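You operate a simulated robot arm through the tools that you are given. There is no shell and no other tool. Be economical: measure what you need, move in short steps, check, and stop when the job is done.

The job below is to be done with a simulated two-armed robot. You get a single attempt, and the scene is never put back.

TASK
Wipe up the spill on the far end of the right table with the blue rag and put it back.

Only the result counts: the job must be done as asked and must still hold three seconds after the hand-in. Knocking over, shifting, dropping, spilling or breaking anything else fails it.

THE ROBOT
Two 7-joint arms with two-finger parallel grippers on one trunk, on a base that drives. Base frame: it is fixed to the floor where the robot stands at the start and does not move with it; the origin is under the middle of the robot, x ahead of it, y to its left, z up; the surface under the hand at the start is at about z = 0.88. Units: m, degrees, N and s.
The left shoulder is at the start at [0.062, 0.197, 1.104], the right one opposite. With the tool pointing down near the work surface each hand reaches from about 0.32 to 0.72 m from the robot's upright axis, wherever it stands, measured 20 degrees to its own side. Payload 1.57 kg a hand.
The tool frame of a hand sits at the grasp point between the pads (the TCP): z along the fingers, y along the line on which they close. The tips reach 0.03 m beyond it. Largest opening 0.11 m; finger width 0.024, thickness 0.012; the body of the gripper, 0.048 by 0.112 m, starts 0.078 m behind the TCP.
Orientation is that of the tool frame in the base frame, as [roll, pitch, yaw] about the fixed x, y, z axes, in that order (R = Rz(yaw) Ry(pitch) Rx(roll)). With the fingers straight down and closing along the base's y, the tool's x points along the base's -x, its y along +y and its z along -z.

THE INTERFACE
- The arms move only by the tool apply_moves. It takes "left_motion", "right_motion" or both (then of equal length, played together; a hand with none holds still); each is a list of rows, each a list of 7 numbers: the shift along the base's x, y, z in units of 400 mm (1.0 is 400 mm), then the turn, a rotation vector about the base's x, y, z in units of 120 degrees (1.0 is 120 degrees), then the opening in per cent of the stroke, from 0 (shut) to 100 (fully open). In form: [[dx, dy, dz, wx, wy, wz, grip], ...]. A call has 1 to 8 rows; each row is the pose to reach, as a shift and turn from the pose commanded when the call began. A call with a number of a shift or a turn outside -1 to 1 is refused whole. Rows are played at 5 a second. More than 0.05 m and 8.6 degrees between two rows, or a gripper value outside its range, and nothing of the call is played. Where a pose cannot be reached the arm comes as near as it can. A force on the tool above 40 N (or 10 N above the force at the start of the call, whichever is more), or a blocked arm, ends the call early, and 0.2 s more pass. Each finger travels about 0.072 m/s and halts on what it meets, pressing with about 29 N; the grip force reading is that of the motor and also rises with nothing between the fingers. The clock runs only during rows and for 0.2 s after the last one: add rows that repeat a pose to give the fingers time. It gives the time, the measured TCP pose, the force on the tool (base axes), the opening and the grip force at its end, in the units of the frame above (readings bear some noise), with the torque about the TCP (base axes, N m) and any sound that the robot's microphone picked up.
- Cameras (640 x 400 px; columns grow to the right, rows downward): "scene" is now at [0.0922, 0.0105, 1.6699]; the picture's right is [0.19, -0.98, -0.00], its down [-0.89, -0.17, -0.42] and it looks along [0.41, 0.08, -0.91] (base axes); focal length 286 px, centre (320, 200). "left" rides on the left gripper at [0.07, -0.016, -0.141] in its tool frame; the picture's right is [0.23, 0.97, 0.00], its down [-0.85, 0.20, -0.48] and it looks along [-0.47, 0.11, 0.88] (tool axes); focal length 222 px, centre (320, 200). "right" rides on the right gripper at [0.07, 0.016, -0.141] in its tool frame; the picture's right is [-0.23, 0.97, 0.00], its down [-0.85, -0.20, -0.48] and it looks along [-0.47, -0.11, 0.88] (tool axes); focal length 222 px, centre (320, 200). There is no depth. A picture from a camera that has moved, and an enlarged one, comes with that camera's place and axes in the base frame and with its lens.
- camera(camera): a new picture of that camera. It takes no simulated time.
- raise_lower(by): slides the trunk up (or, below 0, down) by that many m; the arms and the scene camera ride with it, the base frame stays. It gives what a move gives, with no picture.
- base_move(legs): drives the robot by 1 to 6 legs, each [ahead, left, turn to the left] in m, m and degrees, along the robot's own axes; the way and the turn of a leg run together, so that a leg with both is an arc; at most 1.5 m and 180 degrees a leg. The arms and the cameras ride along, it lands a little off, and it stops where it bumps. It gives what a move gives.
- head_to(pan, tilt): turns the head with the scene camera to pan (to the left, within 86 degrees either way) and tilt (down, from -29 to 69), counted from straight ahead of the robot. It gives what a move gives.
- inspect(camera, box): a new picture of the part [left, top, right, bottom] of that camera's present view, enlarged. It takes no simulated time.
- finish_job(): hands the job in; it is judged then, once.

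Work in short steps. Places have to be worked out from the pictures, the camera data and where the tool is seen: move nearer, look again, correct. Check each grasp and each placing, and mend what went wrong. You have 120 turns and 100 pictures in all, those below and enlarged ones among them. Open the grippers and draw the arms clear of the work before you hand the job in, unless the task says otherwise; then end with one line.

The tools are called after "Request:" by a JSON object that holds its "fn" and its "kwargs". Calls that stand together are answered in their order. apply_moves: Moves the arms, as the interface text tells. Its arguments: {"type":"object","properties":{"left_motion":{"type":"array","items":{"type":"array","items":{"type":"number"}}},"right_motion":{"type":"array","items":{"type":"array","items":{"type":"number"}}}},"required":[]} The other tools are called the same way: raise_lower (by) slides the trunk up or down; base_move (legs) drives the base; head_to (pan, tilt) turns the head that bears the scene camera; camera (camera) takes a picture; inspect (camera, box) takes an enlarged picture of a part of a camera's view; finish_job () hands the job in.

At the start:

```text
time_s: 0.0
left_tcp_pos: [0.545, 0.1747, 1.0726]
left_ee_rot: [179.9, -0.1, 180.0]
left_wrist_force: [0.0, 0.6, 0.2]
left_torque: [0.0, 0.0, 0.0]
left_grip_width: 0.1098
left_gripper_force: 0.0
right_tcp_pos: [0.3547, -0.1399, 1.1317]
right_ee_rot: [179.9, -0.1, -180.0]
right_wrist_force: [-0.5, -0.3, 0.3]
right_torque: [0.01, -0.02, -0.01]
right_grip_width: 0.11
right_gripper_force: 0.1
trunk travel left (down, up): [-0.7, 0.29]
robot x, y, heading: [0.0002, -0.0008, 0.0]
head pan, tilt: [11.0, 65.4]
```

scene: 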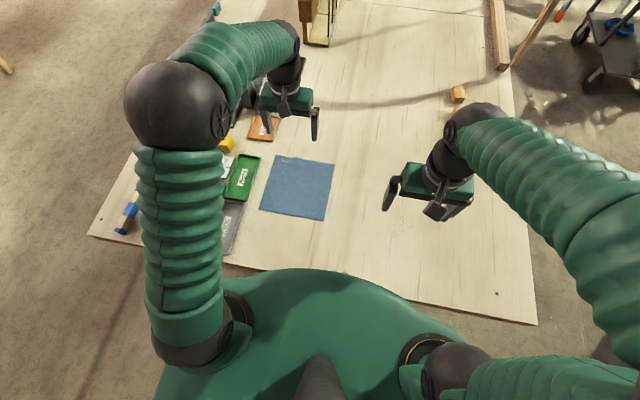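
right: 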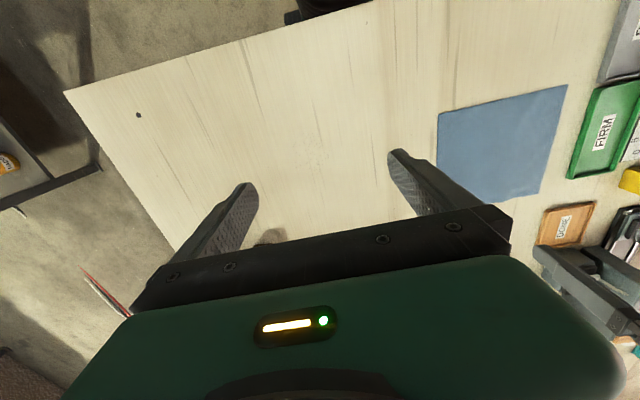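
left: 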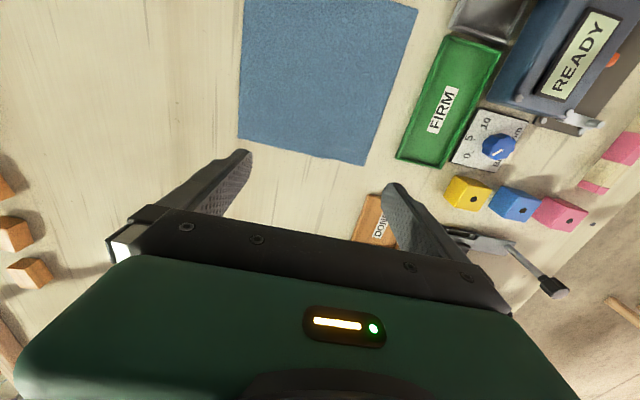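

The blue cloth lies on the table ahead; the right table must be found. I look around with the head.

Request:
{"fn": "head_to", "kwargs": {"pan": -50, "tilt": 35}}

Request:
{"fn": "camera", "kwargs": {"camera": "scene"}}

Request:
{"fn": "head_to", "kwargs": {"pan": 0, "tilt": 30}}

Request:
{"fn": "camera", "kwargs": {"camera": "scene"}}

Request:
{"fn": "head_to", "kwargs": {"pan": 60, "tilt": 35}}

Request:
{"fn": "camera", "kwargs": {"camera": "scene"}}

```text
time_s: 1.3
left_tcp_pos: [0.5446, 0.1755, 1.0733]
left_ee_rot: [180.0, 0.0, -180.0]
left_wrist_force: [-0.6, -0.1, -0.5]
left_torque: [-0.02, 0.03, -0.03]
left_grip_width: 0.1099
left_gripper_force: 0.0
right_tcp_pos: [0.355, -0.1396, 1.132]
right_ee_rot: [-180.0, 0.0, -180.0]
right_wrist_force: [-0.3, 0.0, -0.2]
right_torque: [-0.02, -0.01, -0.01]
right_grip_width: 0.11
right_gripper_force: 0.0
trunk travel left (down, up): [-0.7, 0.29]
robot x, y, heading: [0.0008, 0.0002, -0.2]
head pan, tilt: [-50.0, 35.0]
```

```text
96 pictures are left
camera scene: at [0.0898, -0.0685, 1.7101], right [-0.77, -0.64, 0.0], down [-0.37, 0.44, -0.82], along [0.53, -0.63, -0.57], focal length 286 px, centre (320, 200)
```

scene: 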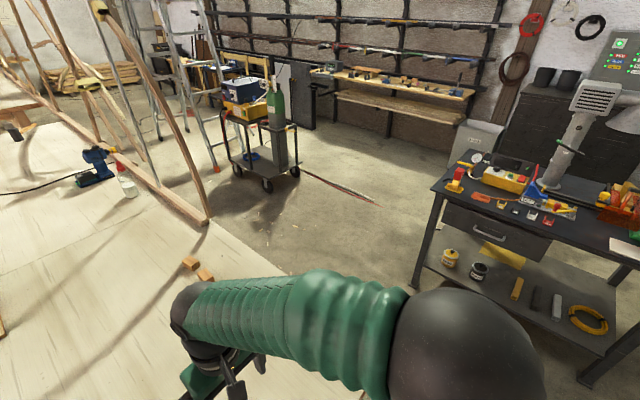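

```text
time_s: 2.5
left_tcp_pos: [0.5439, 0.1759, 1.0733]
left_ee_rot: [-180.0, 0.0, -179.9]
left_wrist_force: [-0.9, -0.3, -0.6]
left_torque: [0.02, 0.01, -0.01]
left_grip_width: 0.1101
left_gripper_force: 0.1
right_tcp_pos: [0.3538, -0.1397, 1.1329]
right_ee_rot: [180.0, 0.0, -179.9]
right_wrist_force: [-0.7, -0.9, 0.0]
right_torque: [0.04, -0.01, -0.01]
right_grip_width: 0.1102
right_gripper_force: 0.0
trunk travel left (down, up): [-0.7, 0.29]
robot x, y, heading: [0.0009, 0.0014, 0.1]
head pan, tilt: [0.0, 30.0]
```

```text
95 pictures are left
camera scene: at [0.1235, -0.001, 1.7178], right [0.0, -1.0, 0.0], down [-0.5, 0.0, -0.86], along [0.86, 0.0, -0.5], focal length 286 px, centre (320, 200)
```

scene: 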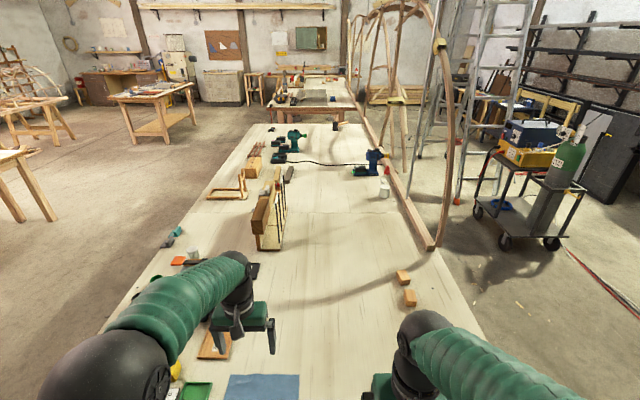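

```text
time_s: 3.8
left_tcp_pos: [0.5441, 0.1753, 1.0731]
left_ee_rot: [-180.0, 0.0, -180.0]
left_wrist_force: [-0.5, 0.0, 0.1]
left_torque: [-0.02, 0.01, 0.0]
left_grip_width: 0.1101
left_gripper_force: 0.2
right_tcp_pos: [0.3539, -0.139, 1.1317]
right_ee_rot: [-180.0, 0.0, -180.0]
right_wrist_force: [-0.3, -0.6, 0.0]
right_torque: [0.01, 0.0, 0.02]
right_grip_width: 0.1101
right_gripper_force: 0.1
trunk travel left (down, up): [-0.7, 0.29]
robot x, y, heading: [0.0016, 0.0019, -0.2]
head pan, tilt: [60.0, 35.0]
```

```text
94 pictures are left
camera scene: at [0.0772, 0.0753, 1.7101], right [0.87, -0.5, 0.0], down [-0.29, -0.5, -0.82], along [0.41, 0.71, -0.57], focal length 286 px, centre (320, 200)
```

scene: 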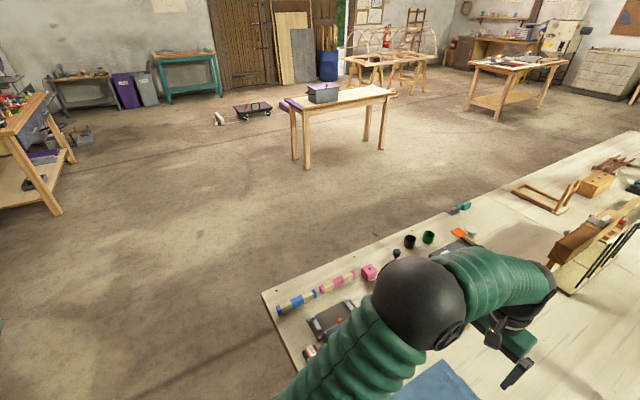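

The dark table on the right is a candidate; there's something purple on a table on the left. I look further right.

Request:
{"fn": "head_to", "kwargs": {"pan": -86, "tilt": 30}}

Request:
{"fn": "camera", "kwargs": {"camera": "scene"}}

Request:
{"fn": "head_to", "kwargs": {"pan": -60, "tilt": 30}}

Request:
{"fn": "inspect", "kwargs": {"camera": "scene", "box": [320, 100, 640, 300]}}

Request:
{"fn": "head_to", "kwargs": {"pan": 60, "tilt": 25}}

Request:
{"fn": "inspect", "kwargs": {"camera": "scene", "box": [200, 100, 440, 250]}}

```text
time_s: 6.1
left_tcp_pos: [0.5441, 0.1746, 1.0733]
left_ee_rot: [180.0, -0.1, -180.0]
left_wrist_force: [0.5, -0.7, 0.3]
left_torque: [0.03, -0.05, 0.0]
left_grip_width: 0.11
left_gripper_force: 0.1
right_tcp_pos: [0.3529, -0.1391, 1.1329]
right_ee_rot: [-179.9, 0.0, 180.0]
right_wrist_force: [0.2, -0.4, 0.0]
right_torque: [-0.03, 0.0, -0.01]
right_grip_width: 0.1103
right_gripper_force: 0.0
trunk travel left (down, up): [-0.7, 0.29]
robot x, y, heading: [-0.0008, 0.0012, -0.1]
head pan, tilt: [-85.9, 30.0]
```

```text
93 pictures are left
camera scene: at [0.0395, -0.0913, 1.718], right [-1.0, -0.07, 0.0], down [-0.04, 0.5, -0.87], along [0.06, -0.86, -0.5], focal length 286 px, centre (320, 200)
```

scene: 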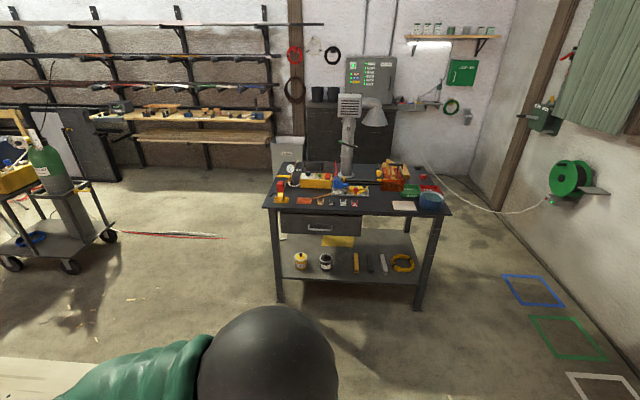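

```text
time_s: 7.0
left_tcp_pos: [0.5435, 0.1756, 1.073]
left_ee_rot: [179.9, 0.0, 180.0]
left_wrist_force: [-0.1, 0.6, -0.7]
left_torque: [0.02, 0.01, -0.03]
left_grip_width: 0.1101
left_gripper_force: 0.1
right_tcp_pos: [0.3529, -0.1395, 1.1333]
right_ee_rot: [179.9, 0.0, -180.0]
right_wrist_force: [1.1, 0.2, -0.5]
right_torque: [0.02, 0.01, 0.01]
right_grip_width: 0.1098
right_gripper_force: 0.0
trunk travel left (down, up): [-0.7, 0.29]
robot x, y, heading: [0.002, -0.0019, -0.2]
head pan, tilt: [-60.0, 30.0]
```

```text
2.00 times, centred on (480, 200) of scene
camera zoom: at [0.0781, -0.0794, 1.7179], right [-0.87, -0.5, 0.0], down [-0.25, 0.43, -0.87], along [0.43, -0.75, -0.5], focal length 572 px, centre (0, 200)
```

zoom: 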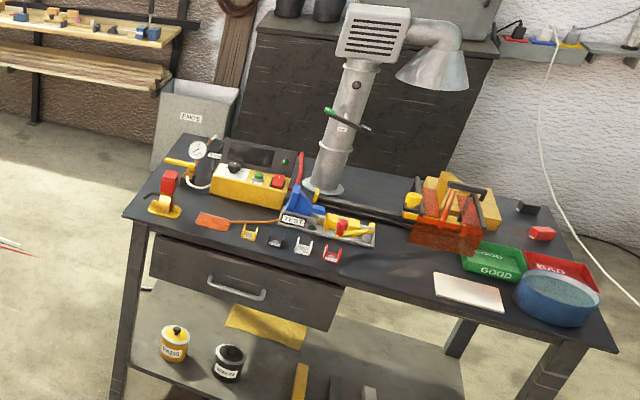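

```text
time_s: 9.0
left_tcp_pos: [0.5445, 0.175, 1.0737]
left_ee_rot: [179.9, 0.0, 180.0]
left_wrist_force: [-0.2, -0.2, 0.2]
left_torque: [0.04, -0.01, -0.01]
left_grip_width: 0.1101
left_gripper_force: 0.0
right_tcp_pos: [0.3539, -0.1389, 1.1331]
right_ee_rot: [-180.0, 0.0, -180.0]
right_wrist_force: [0.7, -1.0, 0.2]
right_torque: [0.01, 0.02, -0.02]
right_grip_width: 0.1103
right_gripper_force: 0.1
trunk travel left (down, up): [-0.7, 0.29]
robot x, y, heading: [0.0008, -0.0016, -0.1]
head pan, tilt: [60.0, 25.0]
```

```text
2.67 times, centred on (320, 175) of scene
camera zoom: at [0.0792, 0.0789, 1.7259], right [0.87, -0.5, 0.0], down [-0.21, -0.37, -0.91], along [0.45, 0.78, -0.42], focal length 763 px, centre (320, 267)
```

zoom: 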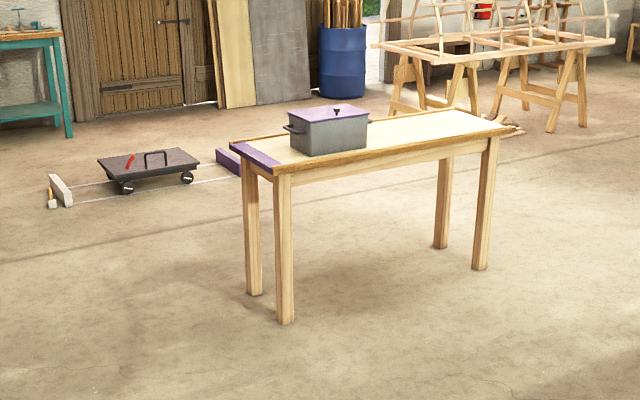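

No spill visible on the dark table from here. I look closely at the long bench ahead and the area to the left/back.

Request:
{"fn": "head_to", "kwargs": {"pan": 0, "tilt": 25}}

Request:
{"fn": "inspect", "kwargs": {"camera": "scene", "box": [180, 60, 500, 260]}}

Request:
{"fn": "head_to", "kwargs": {"pan": 86, "tilt": 30}}

Request:
{"fn": "camera", "kwargs": {"camera": "scene"}}

```text
time_s: 10.3
left_tcp_pos: [0.5441, 0.1758, 1.073]
left_ee_rot: [180.0, 0.1, -180.0]
left_wrist_force: [-0.1, 0.1, -0.3]
left_torque: [0.01, 0.0, -0.02]
left_grip_width: 0.1097
left_gripper_force: 0.0
right_tcp_pos: [0.3539, -0.138, 1.1337]
right_ee_rot: [179.9, 0.0, 180.0]
right_wrist_force: [0.1, 0.4, 0.0]
right_torque: [0.04, 0.01, 0.0]
right_grip_width: 0.11
right_gripper_force: 0.1
trunk travel left (down, up): [-0.7, 0.29]
robot x, y, heading: [0.0009, -0.0005, -0.1]
head pan, tilt: [0.0, 25.0]
```

```text
2.00 times, centred on (340, 160) of scene
camera zoom: at [0.1252, -0.0009, 1.7258], right [0.0, -1.0, 0.0], down [-0.42, 0.0, -0.91], along [0.91, 0.0, -0.42], focal length 572 px, centre (280, 280)
```

zoom: 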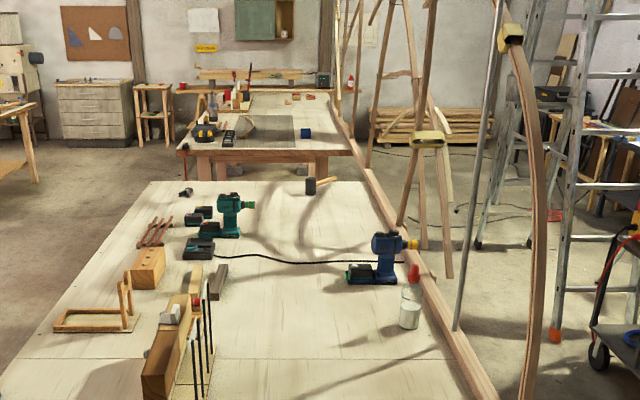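

```text
time_s: 11.9
left_tcp_pos: [0.5439, 0.1754, 1.0746]
left_ee_rot: [180.0, 0.0, -180.0]
left_wrist_force: [0.4, 0.3, -0.1]
left_torque: [-0.01, -0.02, 0.03]
left_grip_width: 0.11
left_gripper_force: 0.0
right_tcp_pos: [0.354, -0.1388, 1.1327]
right_ee_rot: [-180.0, 0.0, 180.0]
right_wrist_force: [-0.2, -0.3, -0.2]
right_torque: [0.02, -0.01, -0.01]
right_grip_width: 0.1098
right_gripper_force: 0.1
trunk travel left (down, up): [-0.7, 0.29]
robot x, y, heading: [0.0008, -0.0009, 0.1]
head pan, tilt: [85.9, 30.0]
```

```text
89 pictures are left
camera scene: at [0.0395, 0.0893, 1.718], right [1.0, -0.07, 0.0], down [-0.04, -0.5, -0.87], along [0.06, 0.86, -0.5], focal length 286 px, centre (320, 200)
```

scene: 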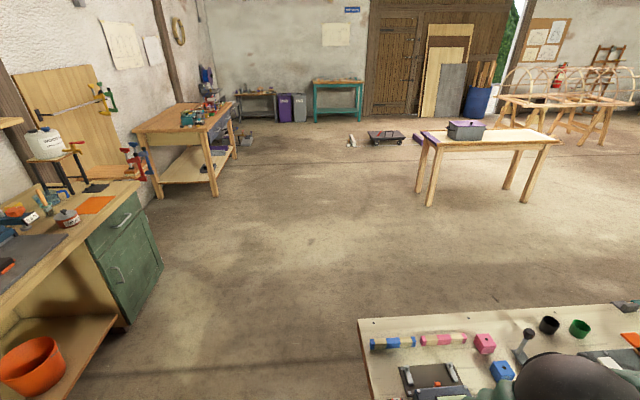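

A detailed look at the dark table's top.

Request:
{"fn": "head_to", "kwargs": {"pan": -75, "tilt": 30}}

Request:
{"fn": "camera", "kwargs": {"camera": "scene"}}

Request:
{"fn": "inspect", "kwargs": {"camera": "scene", "box": [320, 150, 480, 250]}}

Request:
{"fn": "inspect", "kwargs": {"camera": "scene", "box": [420, 150, 580, 250]}}

```text
time_s: 14.4
left_tcp_pos: [0.5436, 0.1757, 1.0746]
left_ee_rot: [-179.9, 0.1, -179.9]
left_wrist_force: [-0.2, 0.1, -0.4]
left_torque: [0.01, 0.05, 0.0]
left_grip_width: 0.11
left_gripper_force: 0.1
right_tcp_pos: [0.354, -0.1388, 1.1331]
right_ee_rot: [180.0, 0.0, -180.0]
right_wrist_force: [1.1, -0.7, 0.0]
right_torque: [-0.01, 0.01, -0.02]
right_grip_width: 0.1104
right_gripper_force: 0.1
trunk travel left (down, up): [-0.7, 0.29]
robot x, y, heading: [0.0054, -0.001, -0.1]
head pan, tilt: [-75.0, 30.0]
```

```text
88 pictures are left
camera scene: at [0.0565, -0.0884, 1.718], right [-0.97, -0.26, 0.0], down [-0.13, 0.48, -0.87], along [0.22, -0.84, -0.5], focal length 286 px, centre (320, 200)
```

scene: 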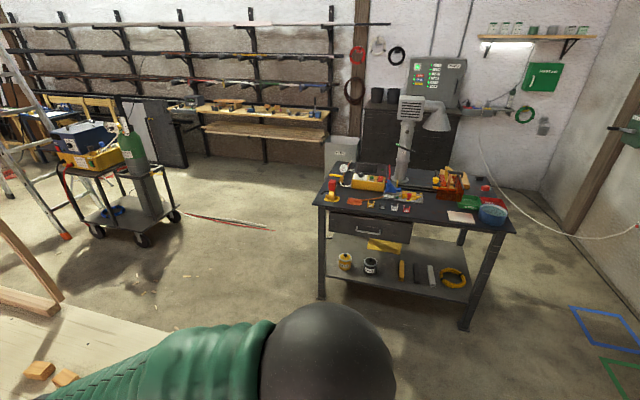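

```text
4.00 times, centred on (400, 200) of scene
camera zoom: at [0.0565, -0.0884, 1.718], right [-0.97, -0.26, 0.0], down [-0.13, 0.48, -0.87], along [0.22, -0.84, -0.5], focal length 1144 px, centre (0, 200)
```

zoom: 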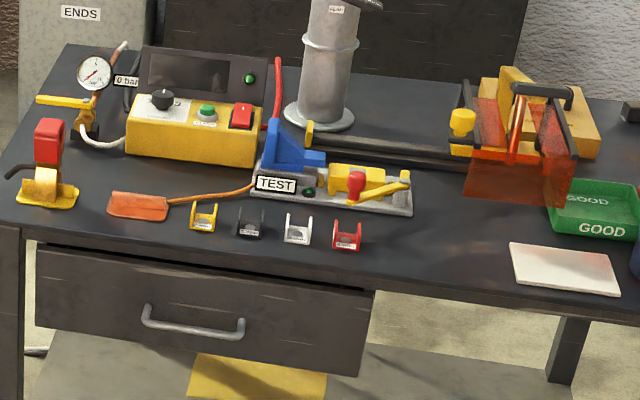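

```text
4.00 times, centred on (500, 200) of scene
camera zoom: at [0.0565, -0.0884, 1.718], right [-0.97, -0.26, 0.0], down [-0.13, 0.48, -0.87], along [0.22, -0.84, -0.5], focal length 1144 px, centre (-400, 200)
```

zoom: 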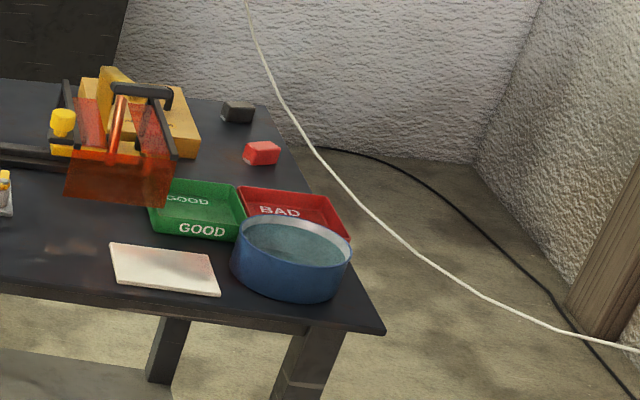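

No spill there. I zoom in on the further tables ahead and ahead-left.

Request:
{"fn": "head_to", "kwargs": {"pan": 0, "tilt": 20}}

Request:
{"fn": "inspect", "kwargs": {"camera": "scene", "box": [240, 110, 400, 210]}}

Request:
{"fn": "inspect", "kwargs": {"camera": "scene", "box": [0, 80, 240, 230]}}

Request:
{"fn": "inspect", "kwargs": {"camera": "scene", "box": [400, 80, 640, 230]}}

```text
time_s: 15.8
left_tcp_pos: [0.5449, 0.1747, 1.0744]
left_ee_rot: [179.9, 0.0, 180.0]
left_wrist_force: [-0.1, -0.3, -0.1]
left_torque: [0.0, 0.0, 0.01]
left_grip_width: 0.1098
left_gripper_force: 0.2
right_tcp_pos: [0.354, -0.1383, 1.1322]
right_ee_rot: [179.9, 0.0, 179.9]
right_wrist_force: [-0.5, 0.7, 0.1]
right_torque: [-0.03, 0.0, 0.01]
right_grip_width: 0.1098
right_gripper_force: 0.1
trunk travel left (down, up): [-0.7, 0.29]
robot x, y, heading: [-0.0009, -0.0011, -0.0]
head pan, tilt: [0.0, 20.0]
```

```text
4.00 times, centred on (320, 160) of scene
camera zoom: at [0.1262, -0.001, 1.7339], right [0.0, -1.0, 0.0], down [-0.34, 0.0, -0.94], along [0.94, 0.0, -0.34], focal length 1144 px, centre (320, 360)
```

zoom: 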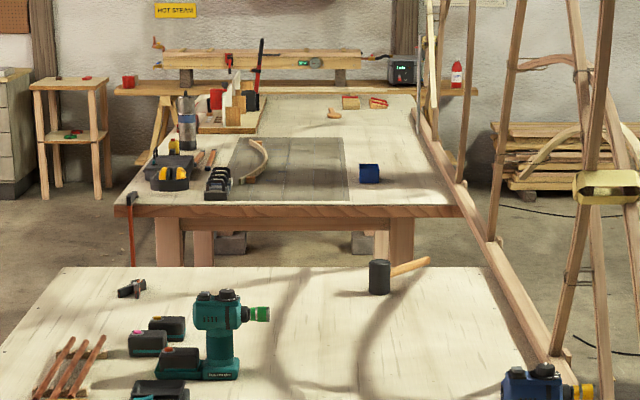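

```text
2.67 times, centred on (120, 155) of scene
camera zoom: at [0.1262, -0.001, 1.7339], right [0.0, -1.0, 0.0], down [-0.34, 0.0, -0.94], along [0.94, 0.0, -0.34], focal length 763 px, centre (853, 320)
```

zoom: 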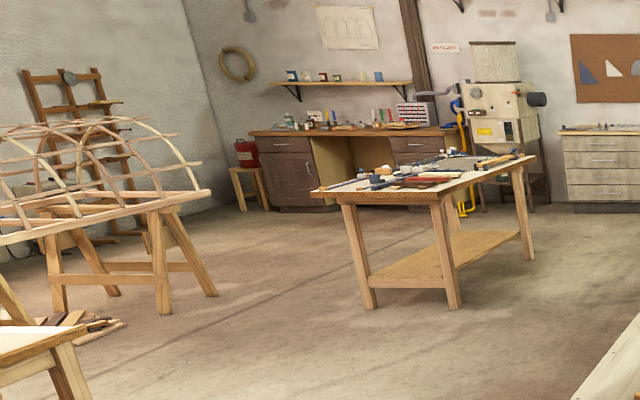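

```text
2.67 times, centred on (520, 155) of scene
camera zoom: at [0.1262, -0.001, 1.7339], right [0.0, -1.0, 0.0], down [-0.34, 0.0, -0.94], along [0.94, 0.0, -0.34], focal length 763 px, centre (-213, 320)
```

zoom: 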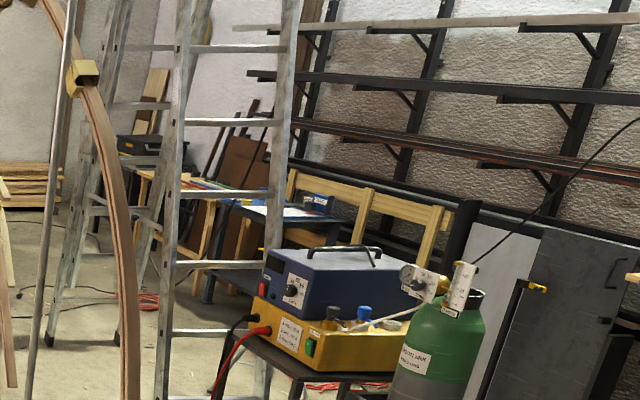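

The bench edge is at x≈0.2 and another bench lies behind at x≈-1.15. I back off 0.4 m and turn to view what is behind.

Request:
{"fn": "base_move", "kwargs": {"legs": [[-0.4, 0, 0], [0, 0, -90]]}}

Request:
{"fn": "head_to", "kwargs": {"pan": -75, "tilt": 30}}

Request:
{"fn": "camera", "kwargs": {"camera": "scene"}}

Request:
{"fn": "head_to", "kwargs": {"pan": -10, "tilt": 30}}

Request:
{"fn": "camera", "kwargs": {"camera": "scene"}}

```text
time_s: 22.1
left_tcp_pos: [-0.2247, -0.5457, 1.0742]
left_ee_rot: [-180.0, 0.0, 89.9]
left_wrist_force: [-0.1, -0.2, -0.7]
left_torque: [0.0, -0.02, -0.02]
left_grip_width: 0.1099
left_gripper_force: 0.0
right_tcp_pos: [-0.5386, -0.3519, 1.1323]
right_ee_rot: [-180.0, 0.0, 89.7]
right_wrist_force: [0.7, 1.3, 0.3]
right_torque: [0.0, 0.0, -0.03]
right_grip_width: 0.1098
right_gripper_force: 0.0
trunk travel left (down, up): [-0.7, 0.29]
robot x, y, heading: [-0.3981, 0.0027, -90.2]
head pan, tilt: [0.0, 20.0]
```

```text
time_s: 23.6
left_tcp_pos: [-0.2258, -0.5435, 1.0731]
left_ee_rot: [-180.0, 0.2, 89.9]
left_wrist_force: [0.4, 0.3, 0.7]
left_torque: [-0.03, 0.02, -0.03]
left_grip_width: 0.1103
left_gripper_force: 0.0
right_tcp_pos: [-0.5393, -0.3524, 1.1326]
right_ee_rot: [179.9, 0.0, 89.8]
right_wrist_force: [-0.4, 0.3, 0.0]
right_torque: [0.0, -0.02, 0.0]
right_grip_width: 0.1098
right_gripper_force: 0.1
trunk travel left (down, up): [-0.7, 0.29]
robot x, y, heading: [-0.3987, -0.0027, -90.1]
head pan, tilt: [-75.0, 30.0]
```

```text
82 pictures are left
camera scene: at [-0.4868, -0.0578, 1.718], right [-0.26, 0.97, 0.0], down [0.48, 0.13, -0.87], along [-0.84, -0.22, -0.5], focal length 286 px, centre (320, 200)
```

scene: 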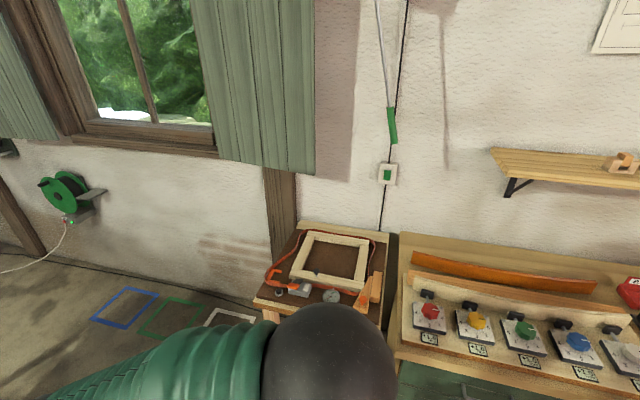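

```text
time_s: 25.0
left_tcp_pos: [-0.224, -0.5437, 1.0733]
left_ee_rot: [-180.0, 0.1, 89.9]
left_wrist_force: [0.1, 0.7, -0.1]
left_torque: [0.05, 0.0, 0.02]
left_grip_width: 0.1098
left_gripper_force: 0.0
right_tcp_pos: [-0.5393, -0.351, 1.1333]
right_ee_rot: [180.0, -0.1, 89.9]
right_wrist_force: [0.8, 0.2, -0.2]
right_torque: [0.01, 0.02, 0.03]
right_grip_width: 0.11
right_gripper_force: 0.1
trunk travel left (down, up): [-0.7, 0.29]
robot x, y, heading: [-0.402, -0.0003, -90.4]
head pan, tilt: [-10.0, 30.0]
```

```text
81 pictures are left
camera scene: at [-0.4153, -0.1237, 1.7178], right [-0.98, 0.18, 0.0], down [0.09, 0.49, -0.87], along [-0.15, -0.85, -0.5], focal length 286 px, centre (320, 200)
```

scene: 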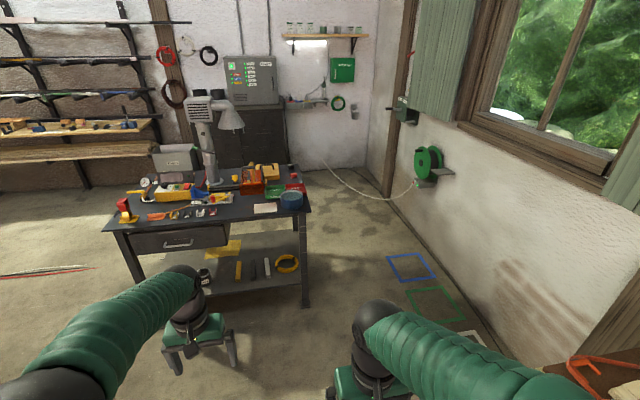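

I drive closer to the dark table (front edge y≈-1.43, x from -0.6 to 0.43) to look down at its top.

Request:
{"fn": "base_move", "kwargs": {"legs": [[0.65, 0, 0]]}}

Request:
{"fn": "head_to", "kwargs": {"pan": 20, "tilt": 35}}

Request:
{"fn": "camera", "kwargs": {"camera": "scene"}}

```text
time_s: 28.6
left_tcp_pos: [-0.2307, -1.1874, 1.0756]
left_ee_rot: [179.9, 0.1, 89.6]
left_wrist_force: [0.4, 0.0, -0.8]
left_torque: [0.03, -0.02, 0.01]
left_grip_width: 0.1099
left_gripper_force: 0.0
right_tcp_pos: [-0.5434, -0.9949, 1.1327]
right_ee_rot: [-179.9, 0.1, 89.7]
right_wrist_force: [0.5, -0.4, -0.8]
right_torque: [0.0, 0.01, -0.01]
right_grip_width: 0.1098
right_gripper_force: 0.0
trunk travel left (down, up): [-0.7, 0.29]
robot x, y, heading: [-0.4022, -0.6449, -90.3]
head pan, tilt: [-10.0, 30.0]
```

```text
time_s: 29.5
left_tcp_pos: [-0.2309, -1.187, 1.0728]
left_ee_rot: [180.0, 0.0, 89.6]
left_wrist_force: [-0.1, 0.1, -0.6]
left_torque: [0.0, -0.03, 0.03]
left_grip_width: 0.1095
left_gripper_force: 0.0
right_tcp_pos: [-0.5442, -0.9955, 1.132]
right_ee_rot: [180.0, 0.2, 89.5]
right_wrist_force: [0.4, -0.6, -0.2]
right_torque: [-0.01, 0.0, 0.04]
right_grip_width: 0.1098
right_gripper_force: 0.1
trunk travel left (down, up): [-0.7, 0.29]
robot x, y, heading: [-0.4019, -0.6443, -90.5]
head pan, tilt: [20.0, 35.0]
```

```text
80 pictures are left
camera scene: at [-0.373, -0.762, 1.7101], right [-0.94, -0.33, 0.0], down [-0.19, 0.54, -0.82], along [0.27, -0.77, -0.57], focal length 286 px, centre (320, 200)
```

scene: 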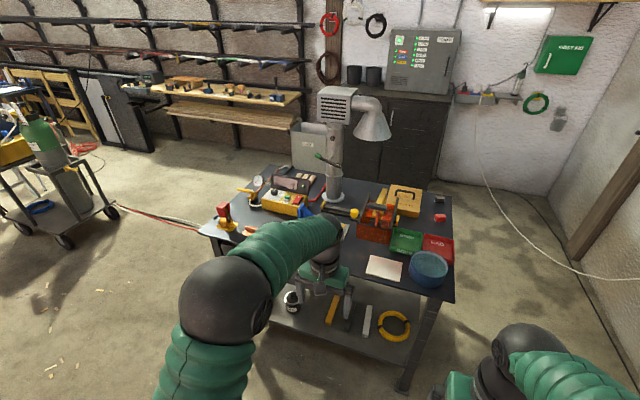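

No spill here. I look at the blue table beyond the trolley and the benches along the walls.

Request:
{"fn": "head_to", "kwargs": {"pan": 68, "tilt": 20}}

Request:
{"fn": "camera", "kwargs": {"camera": "scene"}}

Request:
{"fn": "head_to", "kwargs": {"pan": 86, "tilt": 40}}

Request:
{"fn": "camera", "kwargs": {"camera": "scene"}}

```text
time_s: 30.7
left_tcp_pos: [-0.2307, -1.1882, 1.0748]
left_ee_rot: [180.0, 0.1, 89.5]
left_wrist_force: [0.0, 0.2, -0.8]
left_torque: [-0.03, 0.04, 0.0]
left_grip_width: 0.1099
left_gripper_force: 0.2
right_tcp_pos: [-0.5439, -0.9952, 1.1336]
right_ee_rot: [-179.9, 0.1, 89.7]
right_wrist_force: [0.5, -0.6, 0.2]
right_torque: [-0.02, -0.01, -0.01]
right_grip_width: 0.11
right_gripper_force: 0.0
trunk travel left (down, up): [-0.7, 0.29]
robot x, y, heading: [-0.4058, -0.6472, -90.5]
head pan, tilt: [68.0, 20.0]
```

```text
79 pictures are left
camera scene: at [-0.3164, -0.7146, 1.734], right [-0.38, -0.92, 0.0], down [-0.32, 0.13, -0.94], along [0.87, -0.36, -0.34], focal length 286 px, centre (320, 200)
```

scene: 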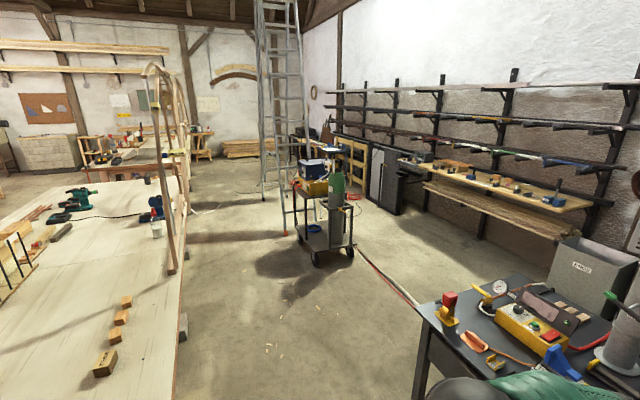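

```text
time_s: 31.5
left_tcp_pos: [-0.2303, -1.1886, 1.0748]
left_ee_rot: [-180.0, 0.1, 89.6]
left_wrist_force: [0.1, -0.4, 0.0]
left_torque: [0.0, -0.02, 0.03]
left_grip_width: 0.1101
left_gripper_force: 0.0
right_tcp_pos: [-0.543, -0.9962, 1.1336]
right_ee_rot: [180.0, 0.2, 89.6]
right_wrist_force: [-0.3, -0.8, 0.6]
right_torque: [-0.02, 0.02, 0.0]
right_grip_width: 0.1098
right_gripper_force: 0.1
trunk travel left (down, up): [-0.7, 0.29]
robot x, y, heading: [-0.4032, -0.6463, -90.5]
head pan, tilt: [85.9, 40.0]
```

```text
78 pictures are left
camera scene: at [-0.3177, -0.6855, 1.7027], right [-0.08, -1.0, 0.0], down [-0.64, 0.05, -0.77], along [0.76, -0.06, -0.64], focal length 286 px, centre (320, 200)
```

scene: 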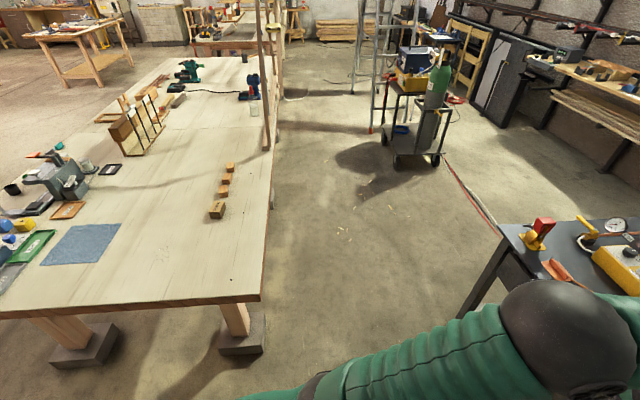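

I raise the trunk for a better top view and inspect the dark table fully.

Request:
{"fn": "raise_lower", "kwargs": {"by": 0.28}}

Request:
{"fn": "head_to", "kwargs": {"pan": 35, "tilt": 48}}

Request:
{"fn": "camera", "kwargs": {"camera": "scene"}}

Request:
{"fn": "camera", "kwargs": {"camera": "left"}}

```text
time_s: 34.3
left_tcp_pos: [-0.2301, -1.1892, 1.3543]
left_ee_rot: [-180.0, 0.1, 89.5]
left_wrist_force: [-0.1, -0.7, -0.4]
left_torque: [-0.01, -0.01, 0.0]
left_grip_width: 0.1099
left_gripper_force: 0.0
right_tcp_pos: [-0.5442, -0.9961, 1.4126]
right_ee_rot: [180.0, 0.1, 89.5]
right_wrist_force: [0.1, 0.1, 0.2]
right_torque: [-0.01, 0.02, 0.01]
right_grip_width: 0.1099
right_gripper_force: 0.1
trunk travel left (down, up): [-0.98, 0.01]
robot x, y, heading: [-0.4011, -0.6446, -90.3]
head pan, tilt: [85.9, 40.0]
```

```text
time_s: 35.5
left_tcp_pos: [-0.2305, -1.1877, 1.354]
left_ee_rot: [180.0, 0.1, 89.7]
left_wrist_force: [0.2, 0.5, 0.2]
left_torque: [-0.01, 0.01, -0.02]
left_grip_width: 0.1101
left_gripper_force: 0.0
right_tcp_pos: [-0.5438, -0.9952, 1.4138]
right_ee_rot: [180.0, 0.1, 89.5]
right_wrist_force: [-0.4, -0.3, 0.1]
right_torque: [0.03, 0.01, 0.0]
right_grip_width: 0.1101
right_gripper_force: 0.1
trunk travel left (down, up): [-0.98, 0.01]
robot x, y, heading: [-0.4005, -0.6459, -90.4]
head pan, tilt: [35.0, 48.0]
```

```text
77 pictures are left
camera scene: at [-0.3578, -0.7441, 1.9711], right [-0.82, -0.57, 0.0], down [-0.42, 0.61, -0.67], along [0.38, -0.55, -0.74], focal length 286 px, centre (320, 200)
```

scene: 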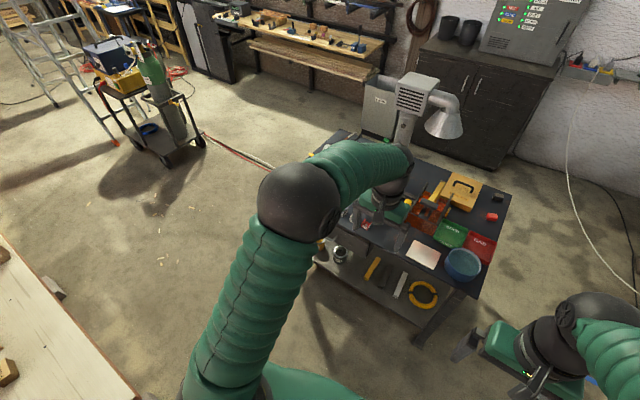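

```text
76 pictures are left
camera left: at [-0.2446, -1.118, 1.4955], right [0.98, 0.22, 0.0], down [0.19, -0.86, 0.48], along [0.11, -0.47, -0.88], focal length 222 px, centre (320, 200)
```

left: 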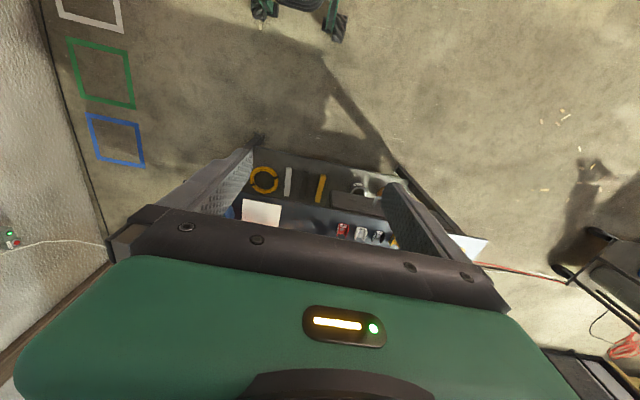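

Dark table clean. From the raised trunk I inspect the far benches and the blue table.

Request:
{"fn": "head_to", "kwargs": {"pan": 80, "tilt": 20}}

Request:
{"fn": "inspect", "kwargs": {"camera": "scene", "box": [80, 80, 280, 205]}}

Request:
{"fn": "inspect", "kwargs": {"camera": "scene", "box": [320, 100, 480, 200]}}

Request:
{"fn": "inspect", "kwargs": {"camera": "scene", "box": [0, 160, 320, 360]}}

```text
time_s: 36.6
left_tcp_pos: [-0.2292, -1.1893, 1.354]
left_ee_rot: [179.9, 0.2, 89.6]
left_wrist_force: [-0.3, 1.4, -1.8]
left_torque: [0.01, 0.01, 0.03]
left_grip_width: 0.1101
left_gripper_force: 0.1
right_tcp_pos: [-0.5428, -0.9965, 1.4132]
right_ee_rot: [180.0, 0.0, 89.6]
right_wrist_force: [0.5, -0.1, -0.8]
right_torque: [-0.02, 0.01, 0.0]
right_grip_width: 0.1099
right_gripper_force: 0.0
trunk travel left (down, up): [-0.98, 0.01]
robot x, y, heading: [-0.402, -0.6432, -90.6]
head pan, tilt: [80.0, 20.0]
```

```text
3.20 times, centred on (180, 142) of scene
camera zoom: at [-0.3109, -0.6964, 2.014], right [-0.18, -0.98, 0.0], down [-0.34, 0.06, -0.94], along [0.92, -0.17, -0.34], focal length 915 px, centre (768, 384)
```

zoom: 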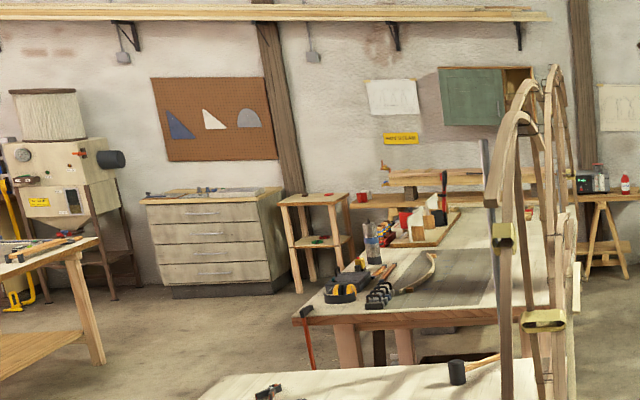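

```text
4.00 times, centred on (400, 150) of scene
camera zoom: at [-0.3109, -0.6964, 2.014], right [-0.18, -0.98, 0.0], down [-0.34, 0.06, -0.94], along [0.92, -0.17, -0.34], focal length 1144 px, centre (0, 400)
```

zoom: 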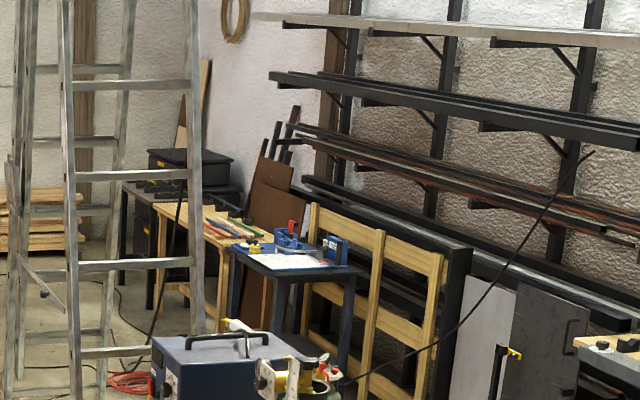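

```text
2.00 times, centred on (160, 260) of scene
camera zoom: at [-0.3109, -0.6964, 2.014], right [-0.18, -0.98, 0.0], down [-0.34, 0.06, -0.94], along [0.92, -0.17, -0.34], focal length 572 px, centre (640, 80)
```

zoom: 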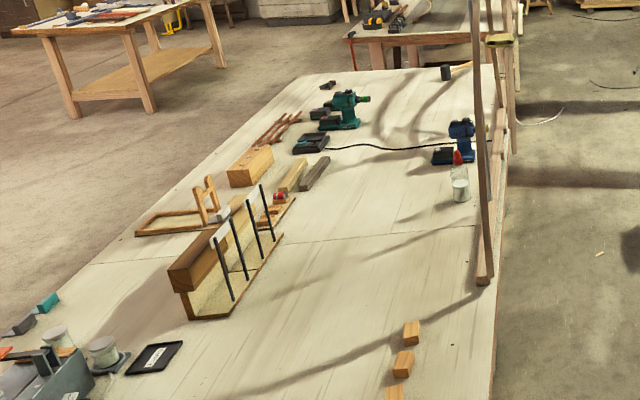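

Nothing yet. I return to the start side and turn to view the left side with the trunk raised.

Request:
{"fn": "base_move", "kwargs": {"legs": [[-0.65, 0, 0], [0, 0, 90], [0, 0, 80]]}}

Request:
{"fn": "head_to", "kwargs": {"pan": -30, "tilt": 20}}

Request:
{"fn": "camera", "kwargs": {"camera": "scene"}}

Request:
{"fn": "head_to", "kwargs": {"pan": 50, "tilt": 35}}

Request:
{"fn": "camera", "kwargs": {"camera": "scene"}}

```text
time_s: 47.5
left_tcp_pos: [-0.4812, 0.5681, 1.3535]
left_ee_rot: [180.0, 0.1, -99.6]
left_wrist_force: [0.3, 0.8, 0.0]
left_torque: [-0.01, 0.01, -0.03]
left_grip_width: 0.1101
left_gripper_force: 0.1
right_tcp_pos: [-0.2021, 0.3269, 1.4131]
right_ee_rot: [180.0, 0.1, -99.6]
right_wrist_force: [-0.1, 0.3, -0.1]
right_torque: [0.02, 0.01, -0.01]
right_grip_width: 0.1098
right_gripper_force: 0.0
trunk travel left (down, up): [-0.98, 0.01]
robot x, y, heading: [-0.4008, 0.0041, 80.5]
head pan, tilt: [80.0, 20.0]
```

```text
time_s: 49.4
left_tcp_pos: [-0.4807, 0.5678, 1.3547]
left_ee_rot: [-179.9, 0.1, -99.6]
left_wrist_force: [0.9, -0.2, 0.3]
left_torque: [0.02, 0.0, 0.02]
left_grip_width: 0.1098
left_gripper_force: 0.0
right_tcp_pos: [-0.2011, 0.3256, 1.4136]
right_ee_rot: [180.0, 0.2, -99.6]
right_wrist_force: [0.3, 0.3, 0.1]
right_torque: [0.0, 0.02, 0.02]
right_grip_width: 0.1103
right_gripper_force: 0.0
trunk travel left (down, up): [-0.98, 0.01]
robot x, y, heading: [-0.3988, 0.0029, 80.4]
head pan, tilt: [-30.0, 20.0]
```

```text
72 pictures are left
camera scene: at [-0.3333, 0.1074, 2.0139], right [0.77, -0.64, 0.0], down [-0.22, -0.27, -0.94], along [0.6, 0.72, -0.34], focal length 286 px, centre (320, 200)
```

scene: 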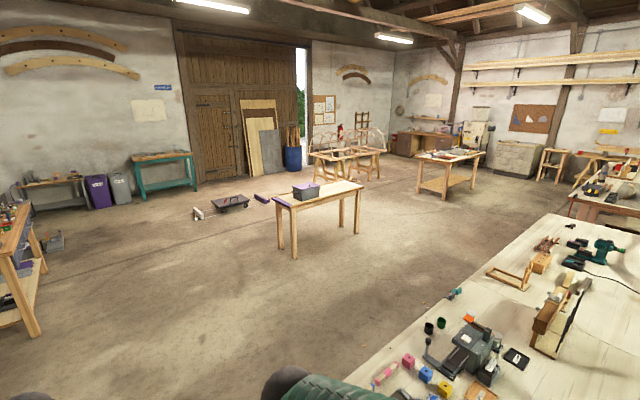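

```text
time_s: 51.0
left_tcp_pos: [-0.481, 0.5665, 1.3547]
left_ee_rot: [-180.0, 0.1, -99.7]
left_wrist_force: [-0.3, 0.8, 0.7]
left_torque: [-0.02, -0.04, 0.05]
left_grip_width: 0.1099
left_gripper_force: 0.0
right_tcp_pos: [-0.2018, 0.3256, 1.4135]
right_ee_rot: [-180.0, 0.2, -99.6]
right_wrist_force: [0.6, -0.2, 0.3]
right_torque: [-0.01, 0.0, -0.02]
right_grip_width: 0.1098
right_gripper_force: 0.1
trunk travel left (down, up): [-0.98, 0.01]
robot x, y, heading: [-0.3952, 0.0008, 80.3]
head pan, tilt: [50.0, 35.0]
```

```text
71 pictures are left
camera scene: at [-0.4498, 0.1028, 1.9901], right [0.76, 0.65, 0.0], down [0.37, -0.44, -0.82], along [-0.53, 0.62, -0.57], focal length 286 px, centre (320, 200)
```

scene: 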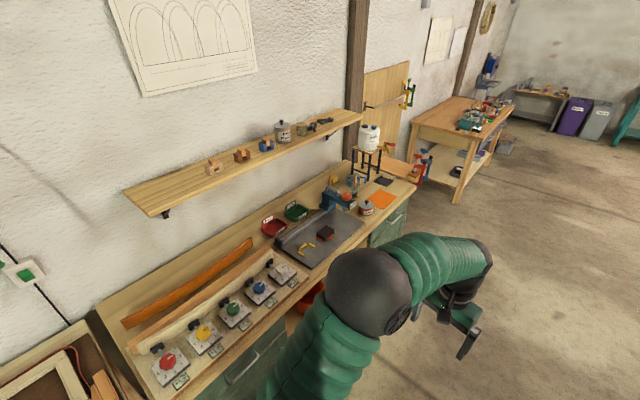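

I zoom into the tables visible from here.

Request:
{"fn": "head_to", "kwargs": {"pan": -40, "tilt": 20}}

Request:
{"fn": "inspect", "kwargs": {"camera": "scene", "box": [200, 120, 440, 270]}}

Request:
{"fn": "inspect", "kwargs": {"camera": "scene", "box": [480, 120, 640, 220]}}

Request:
{"fn": "head_to", "kwargs": {"pan": 40, "tilt": 25}}

Request:
{"fn": "inspect", "kwargs": {"camera": "scene", "box": [320, 100, 640, 300]}}

```text
time_s: 52.6
left_tcp_pos: [-0.4803, 0.5671, 1.3536]
left_ee_rot: [-180.0, 0.1, -99.5]
left_wrist_force: [1.2, -0.2, -0.7]
left_torque: [0.02, 0.01, -0.01]
left_grip_width: 0.1098
left_gripper_force: 0.1
right_tcp_pos: [-0.2033, 0.3272, 1.4132]
right_ee_rot: [180.0, 0.1, -99.6]
right_wrist_force: [0.6, -0.1, 0.0]
right_torque: [-0.02, 0.0, 0.02]
right_grip_width: 0.1102
right_gripper_force: 0.0
trunk travel left (down, up): [-0.98, 0.01]
robot x, y, heading: [-0.3994, 0.0013, 80.5]
head pan, tilt: [-40.0, 20.0]
```

```text
2.67 times, centred on (320, 195) of scene
camera zoom: at [-0.3217, 0.0962, 2.0139], right [0.65, -0.76, 0.0], down [-0.26, -0.22, -0.94], along [0.71, 0.61, -0.34], focal length 763 px, centre (320, 213)
```

zoom: 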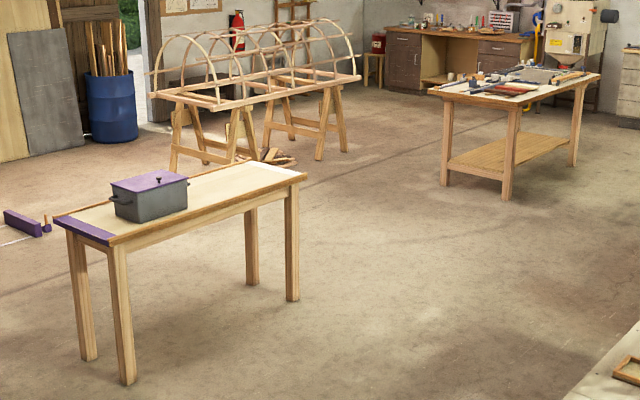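

```text
4.00 times, centred on (560, 170) of scene
camera zoom: at [-0.3217, 0.0962, 2.0139], right [0.65, -0.76, 0.0], down [-0.26, -0.22, -0.94], along [0.71, 0.61, -0.34], focal length 1144 px, centre (-640, 320)
```

zoom: 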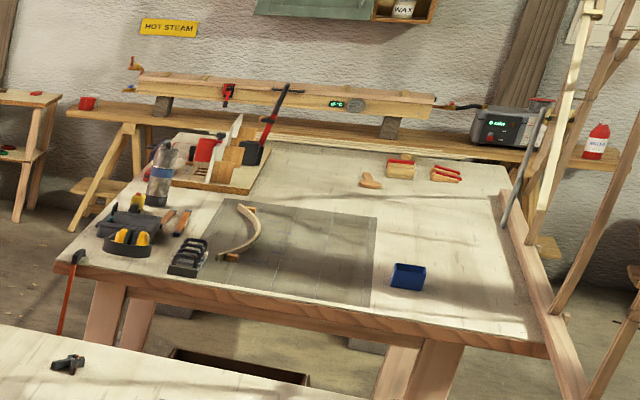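

```text
time_s: 54.1
left_tcp_pos: [-0.4804, 0.5674, 1.355]
left_ee_rot: [180.0, 0.1, -99.6]
left_wrist_force: [-0.1, -0.2, 0.1]
left_torque: [0.01, 0.0, 0.02]
left_grip_width: 0.11
left_gripper_force: 0.0
right_tcp_pos: [-0.2016, 0.3269, 1.4141]
right_ee_rot: [179.9, 0.2, -99.7]
right_wrist_force: [0.9, -0.6, 0.5]
right_torque: [-0.05, 0.0, -0.02]
right_grip_width: 0.1098
right_gripper_force: 0.1
trunk travel left (down, up): [-0.98, 0.01]
robot x, y, heading: [-0.3974, 0.0052, 80.3]
head pan, tilt: [40.0, 25.0]
```

```text
2.00 times, centred on (480, 200) of scene
camera zoom: at [-0.4393, 0.1152, 2.0058], right [0.86, 0.51, 0.0], down [0.21, -0.37, -0.91], along [-0.46, 0.78, -0.42], focal length 572 px, centre (0, 200)
```

zoom: 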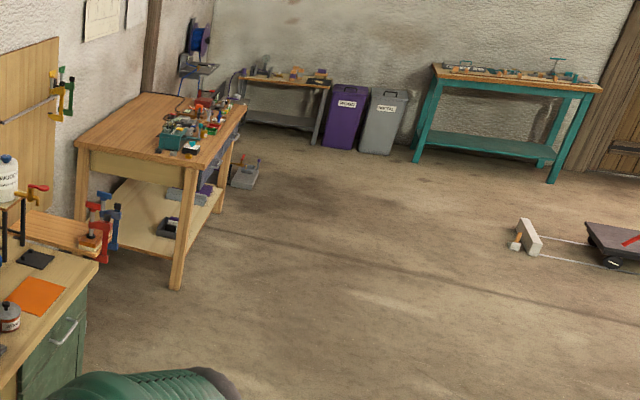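

I turn back to face the near bench and examine its surface from the raised viewpoint.

Request:
{"fn": "base_move", "kwargs": {"legs": [[0, 0, -80]]}}

Request:
{"fn": "head_to", "kwargs": {"pan": -8, "tilt": 38}}

Request:
{"fn": "camera", "kwargs": {"camera": "scene"}}

Request:
{"fn": "inspect", "kwargs": {"camera": "scene", "box": [180, 140, 500, 340]}}

Request:
{"fn": "inspect", "kwargs": {"camera": "scene", "box": [220, 0, 460, 150]}}

```text
time_s: 58.0
left_tcp_pos: [0.142, 0.1851, 1.3557]
left_ee_rot: [179.9, 0.1, -179.3]
left_wrist_force: [-0.7, -0.4, 0.4]
left_torque: [0.0, -0.01, 0.02]
left_grip_width: 0.1102
left_gripper_force: 0.1
right_tcp_pos: [-0.0448, -0.1307, 1.4133]
right_ee_rot: [-179.9, 0.2, -179.4]
right_wrist_force: [0.8, 0.4, -0.2]
right_torque: [0.01, 0.01, -0.01]
right_grip_width: 0.1099
right_gripper_force: 0.0
trunk travel left (down, up): [-0.98, 0.01]
robot x, y, heading: [-0.3975, 0.0018, 0.7]
head pan, tilt: [40.0, 25.0]
```

```text
time_s: 59.1
left_tcp_pos: [0.1405, 0.1854, 1.3552]
left_ee_rot: [-180.0, 0.2, -179.3]
left_wrist_force: [0.1, -0.1, 0.8]
left_torque: [-0.01, 0.02, -0.03]
left_grip_width: 0.1098
left_gripper_force: 0.2
right_tcp_pos: [-0.0462, -0.1319, 1.4134]
right_ee_rot: [179.9, 0.2, -179.3]
right_wrist_force: [0.5, -0.3, 0.1]
right_torque: [0.02, -0.01, 0.01]
right_grip_width: 0.11
right_gripper_force: 0.0
trunk travel left (down, up): [-0.98, 0.01]
robot x, y, heading: [-0.3986, 0.0034, 0.8]
head pan, tilt: [-8.0, 38.0]
```

```text
67 pictures are left
camera scene: at [-0.2791, -0.0083, 1.9855], right [-0.13, -0.99, 0.0], down [-0.61, 0.08, -0.79], along [0.78, -0.1, -0.62], focal length 286 px, centre (320, 200)
```

scene: 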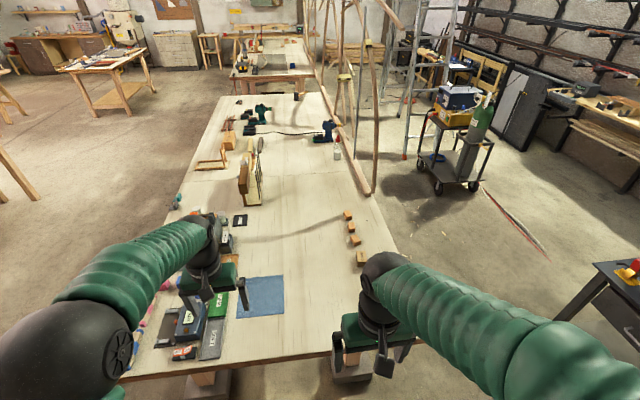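

```text
2.00 times, centred on (340, 240) of scene
camera zoom: at [-0.2791, -0.0083, 1.9855], right [-0.13, -0.99, 0.0], down [-0.61, 0.08, -0.79], along [0.78, -0.1, -0.62], focal length 572 px, centre (280, 120)
```

zoom: 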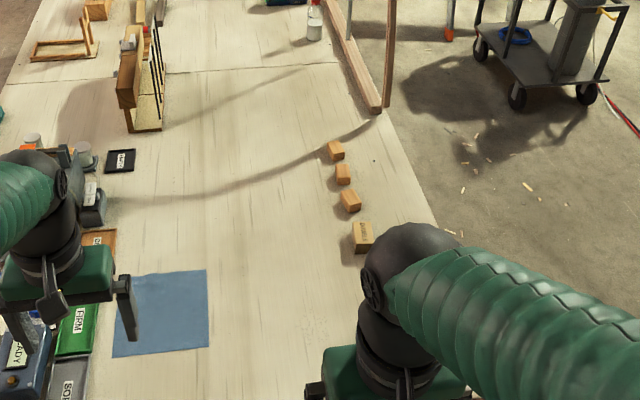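

```text
2.67 times, centred on (340, 75) of scene
camera zoom: at [-0.2791, -0.0083, 1.9855], right [-0.13, -0.99, 0.0], down [-0.61, 0.08, -0.79], along [0.78, -0.1, -0.62], focal length 763 px, centre (267, 533)
```

zoom: 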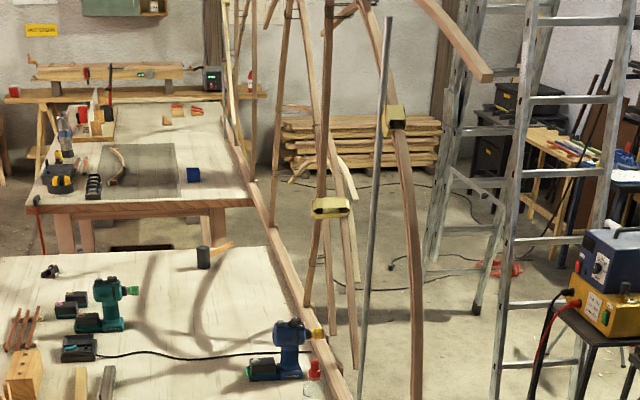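

There is a faint patch on the bench near (0.39,-0.17). I zoom in with the scene camera.

Request:
{"fn": "inspect", "kwargs": {"camera": "scene", "box": [270, 260, 370, 322]}}

Request:
{"fn": "camera", "kwargs": {"camera": "right"}}

```text
6.40 times, centred on (320, 291) of scene
camera zoom: at [-0.2791, -0.0083, 1.9855], right [-0.13, -0.99, 0.0], down [-0.61, 0.08, -0.79], along [0.78, -0.1, -0.62], focal length 1831 px, centre (320, -382)
```

zoom: 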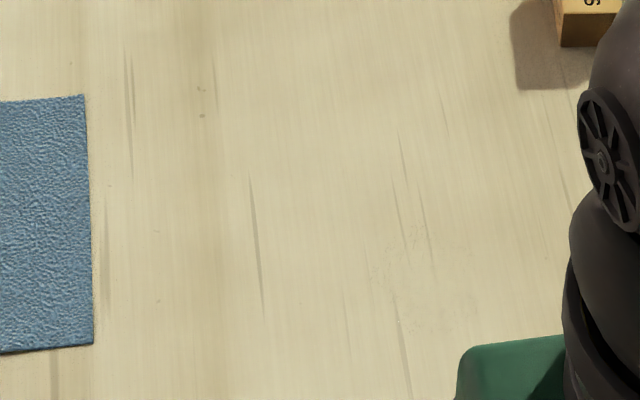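

```text
63 pictures are left
camera right: at [-0.1164, -0.116, 1.5554], right [0.22, 0.98, 0.0], down [0.86, -0.19, 0.48], along [0.47, -0.1, -0.88], focal length 222 px, centre (320, 200)
```

right: 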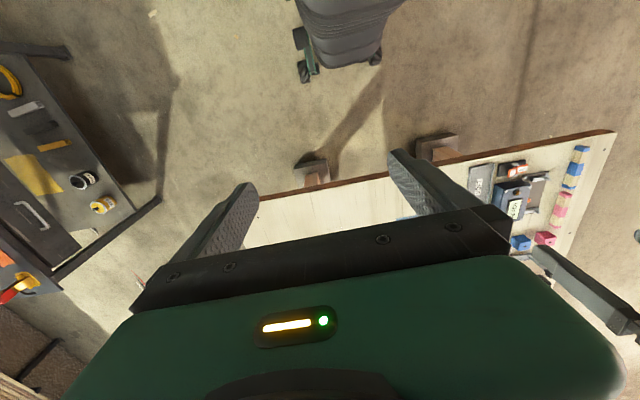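

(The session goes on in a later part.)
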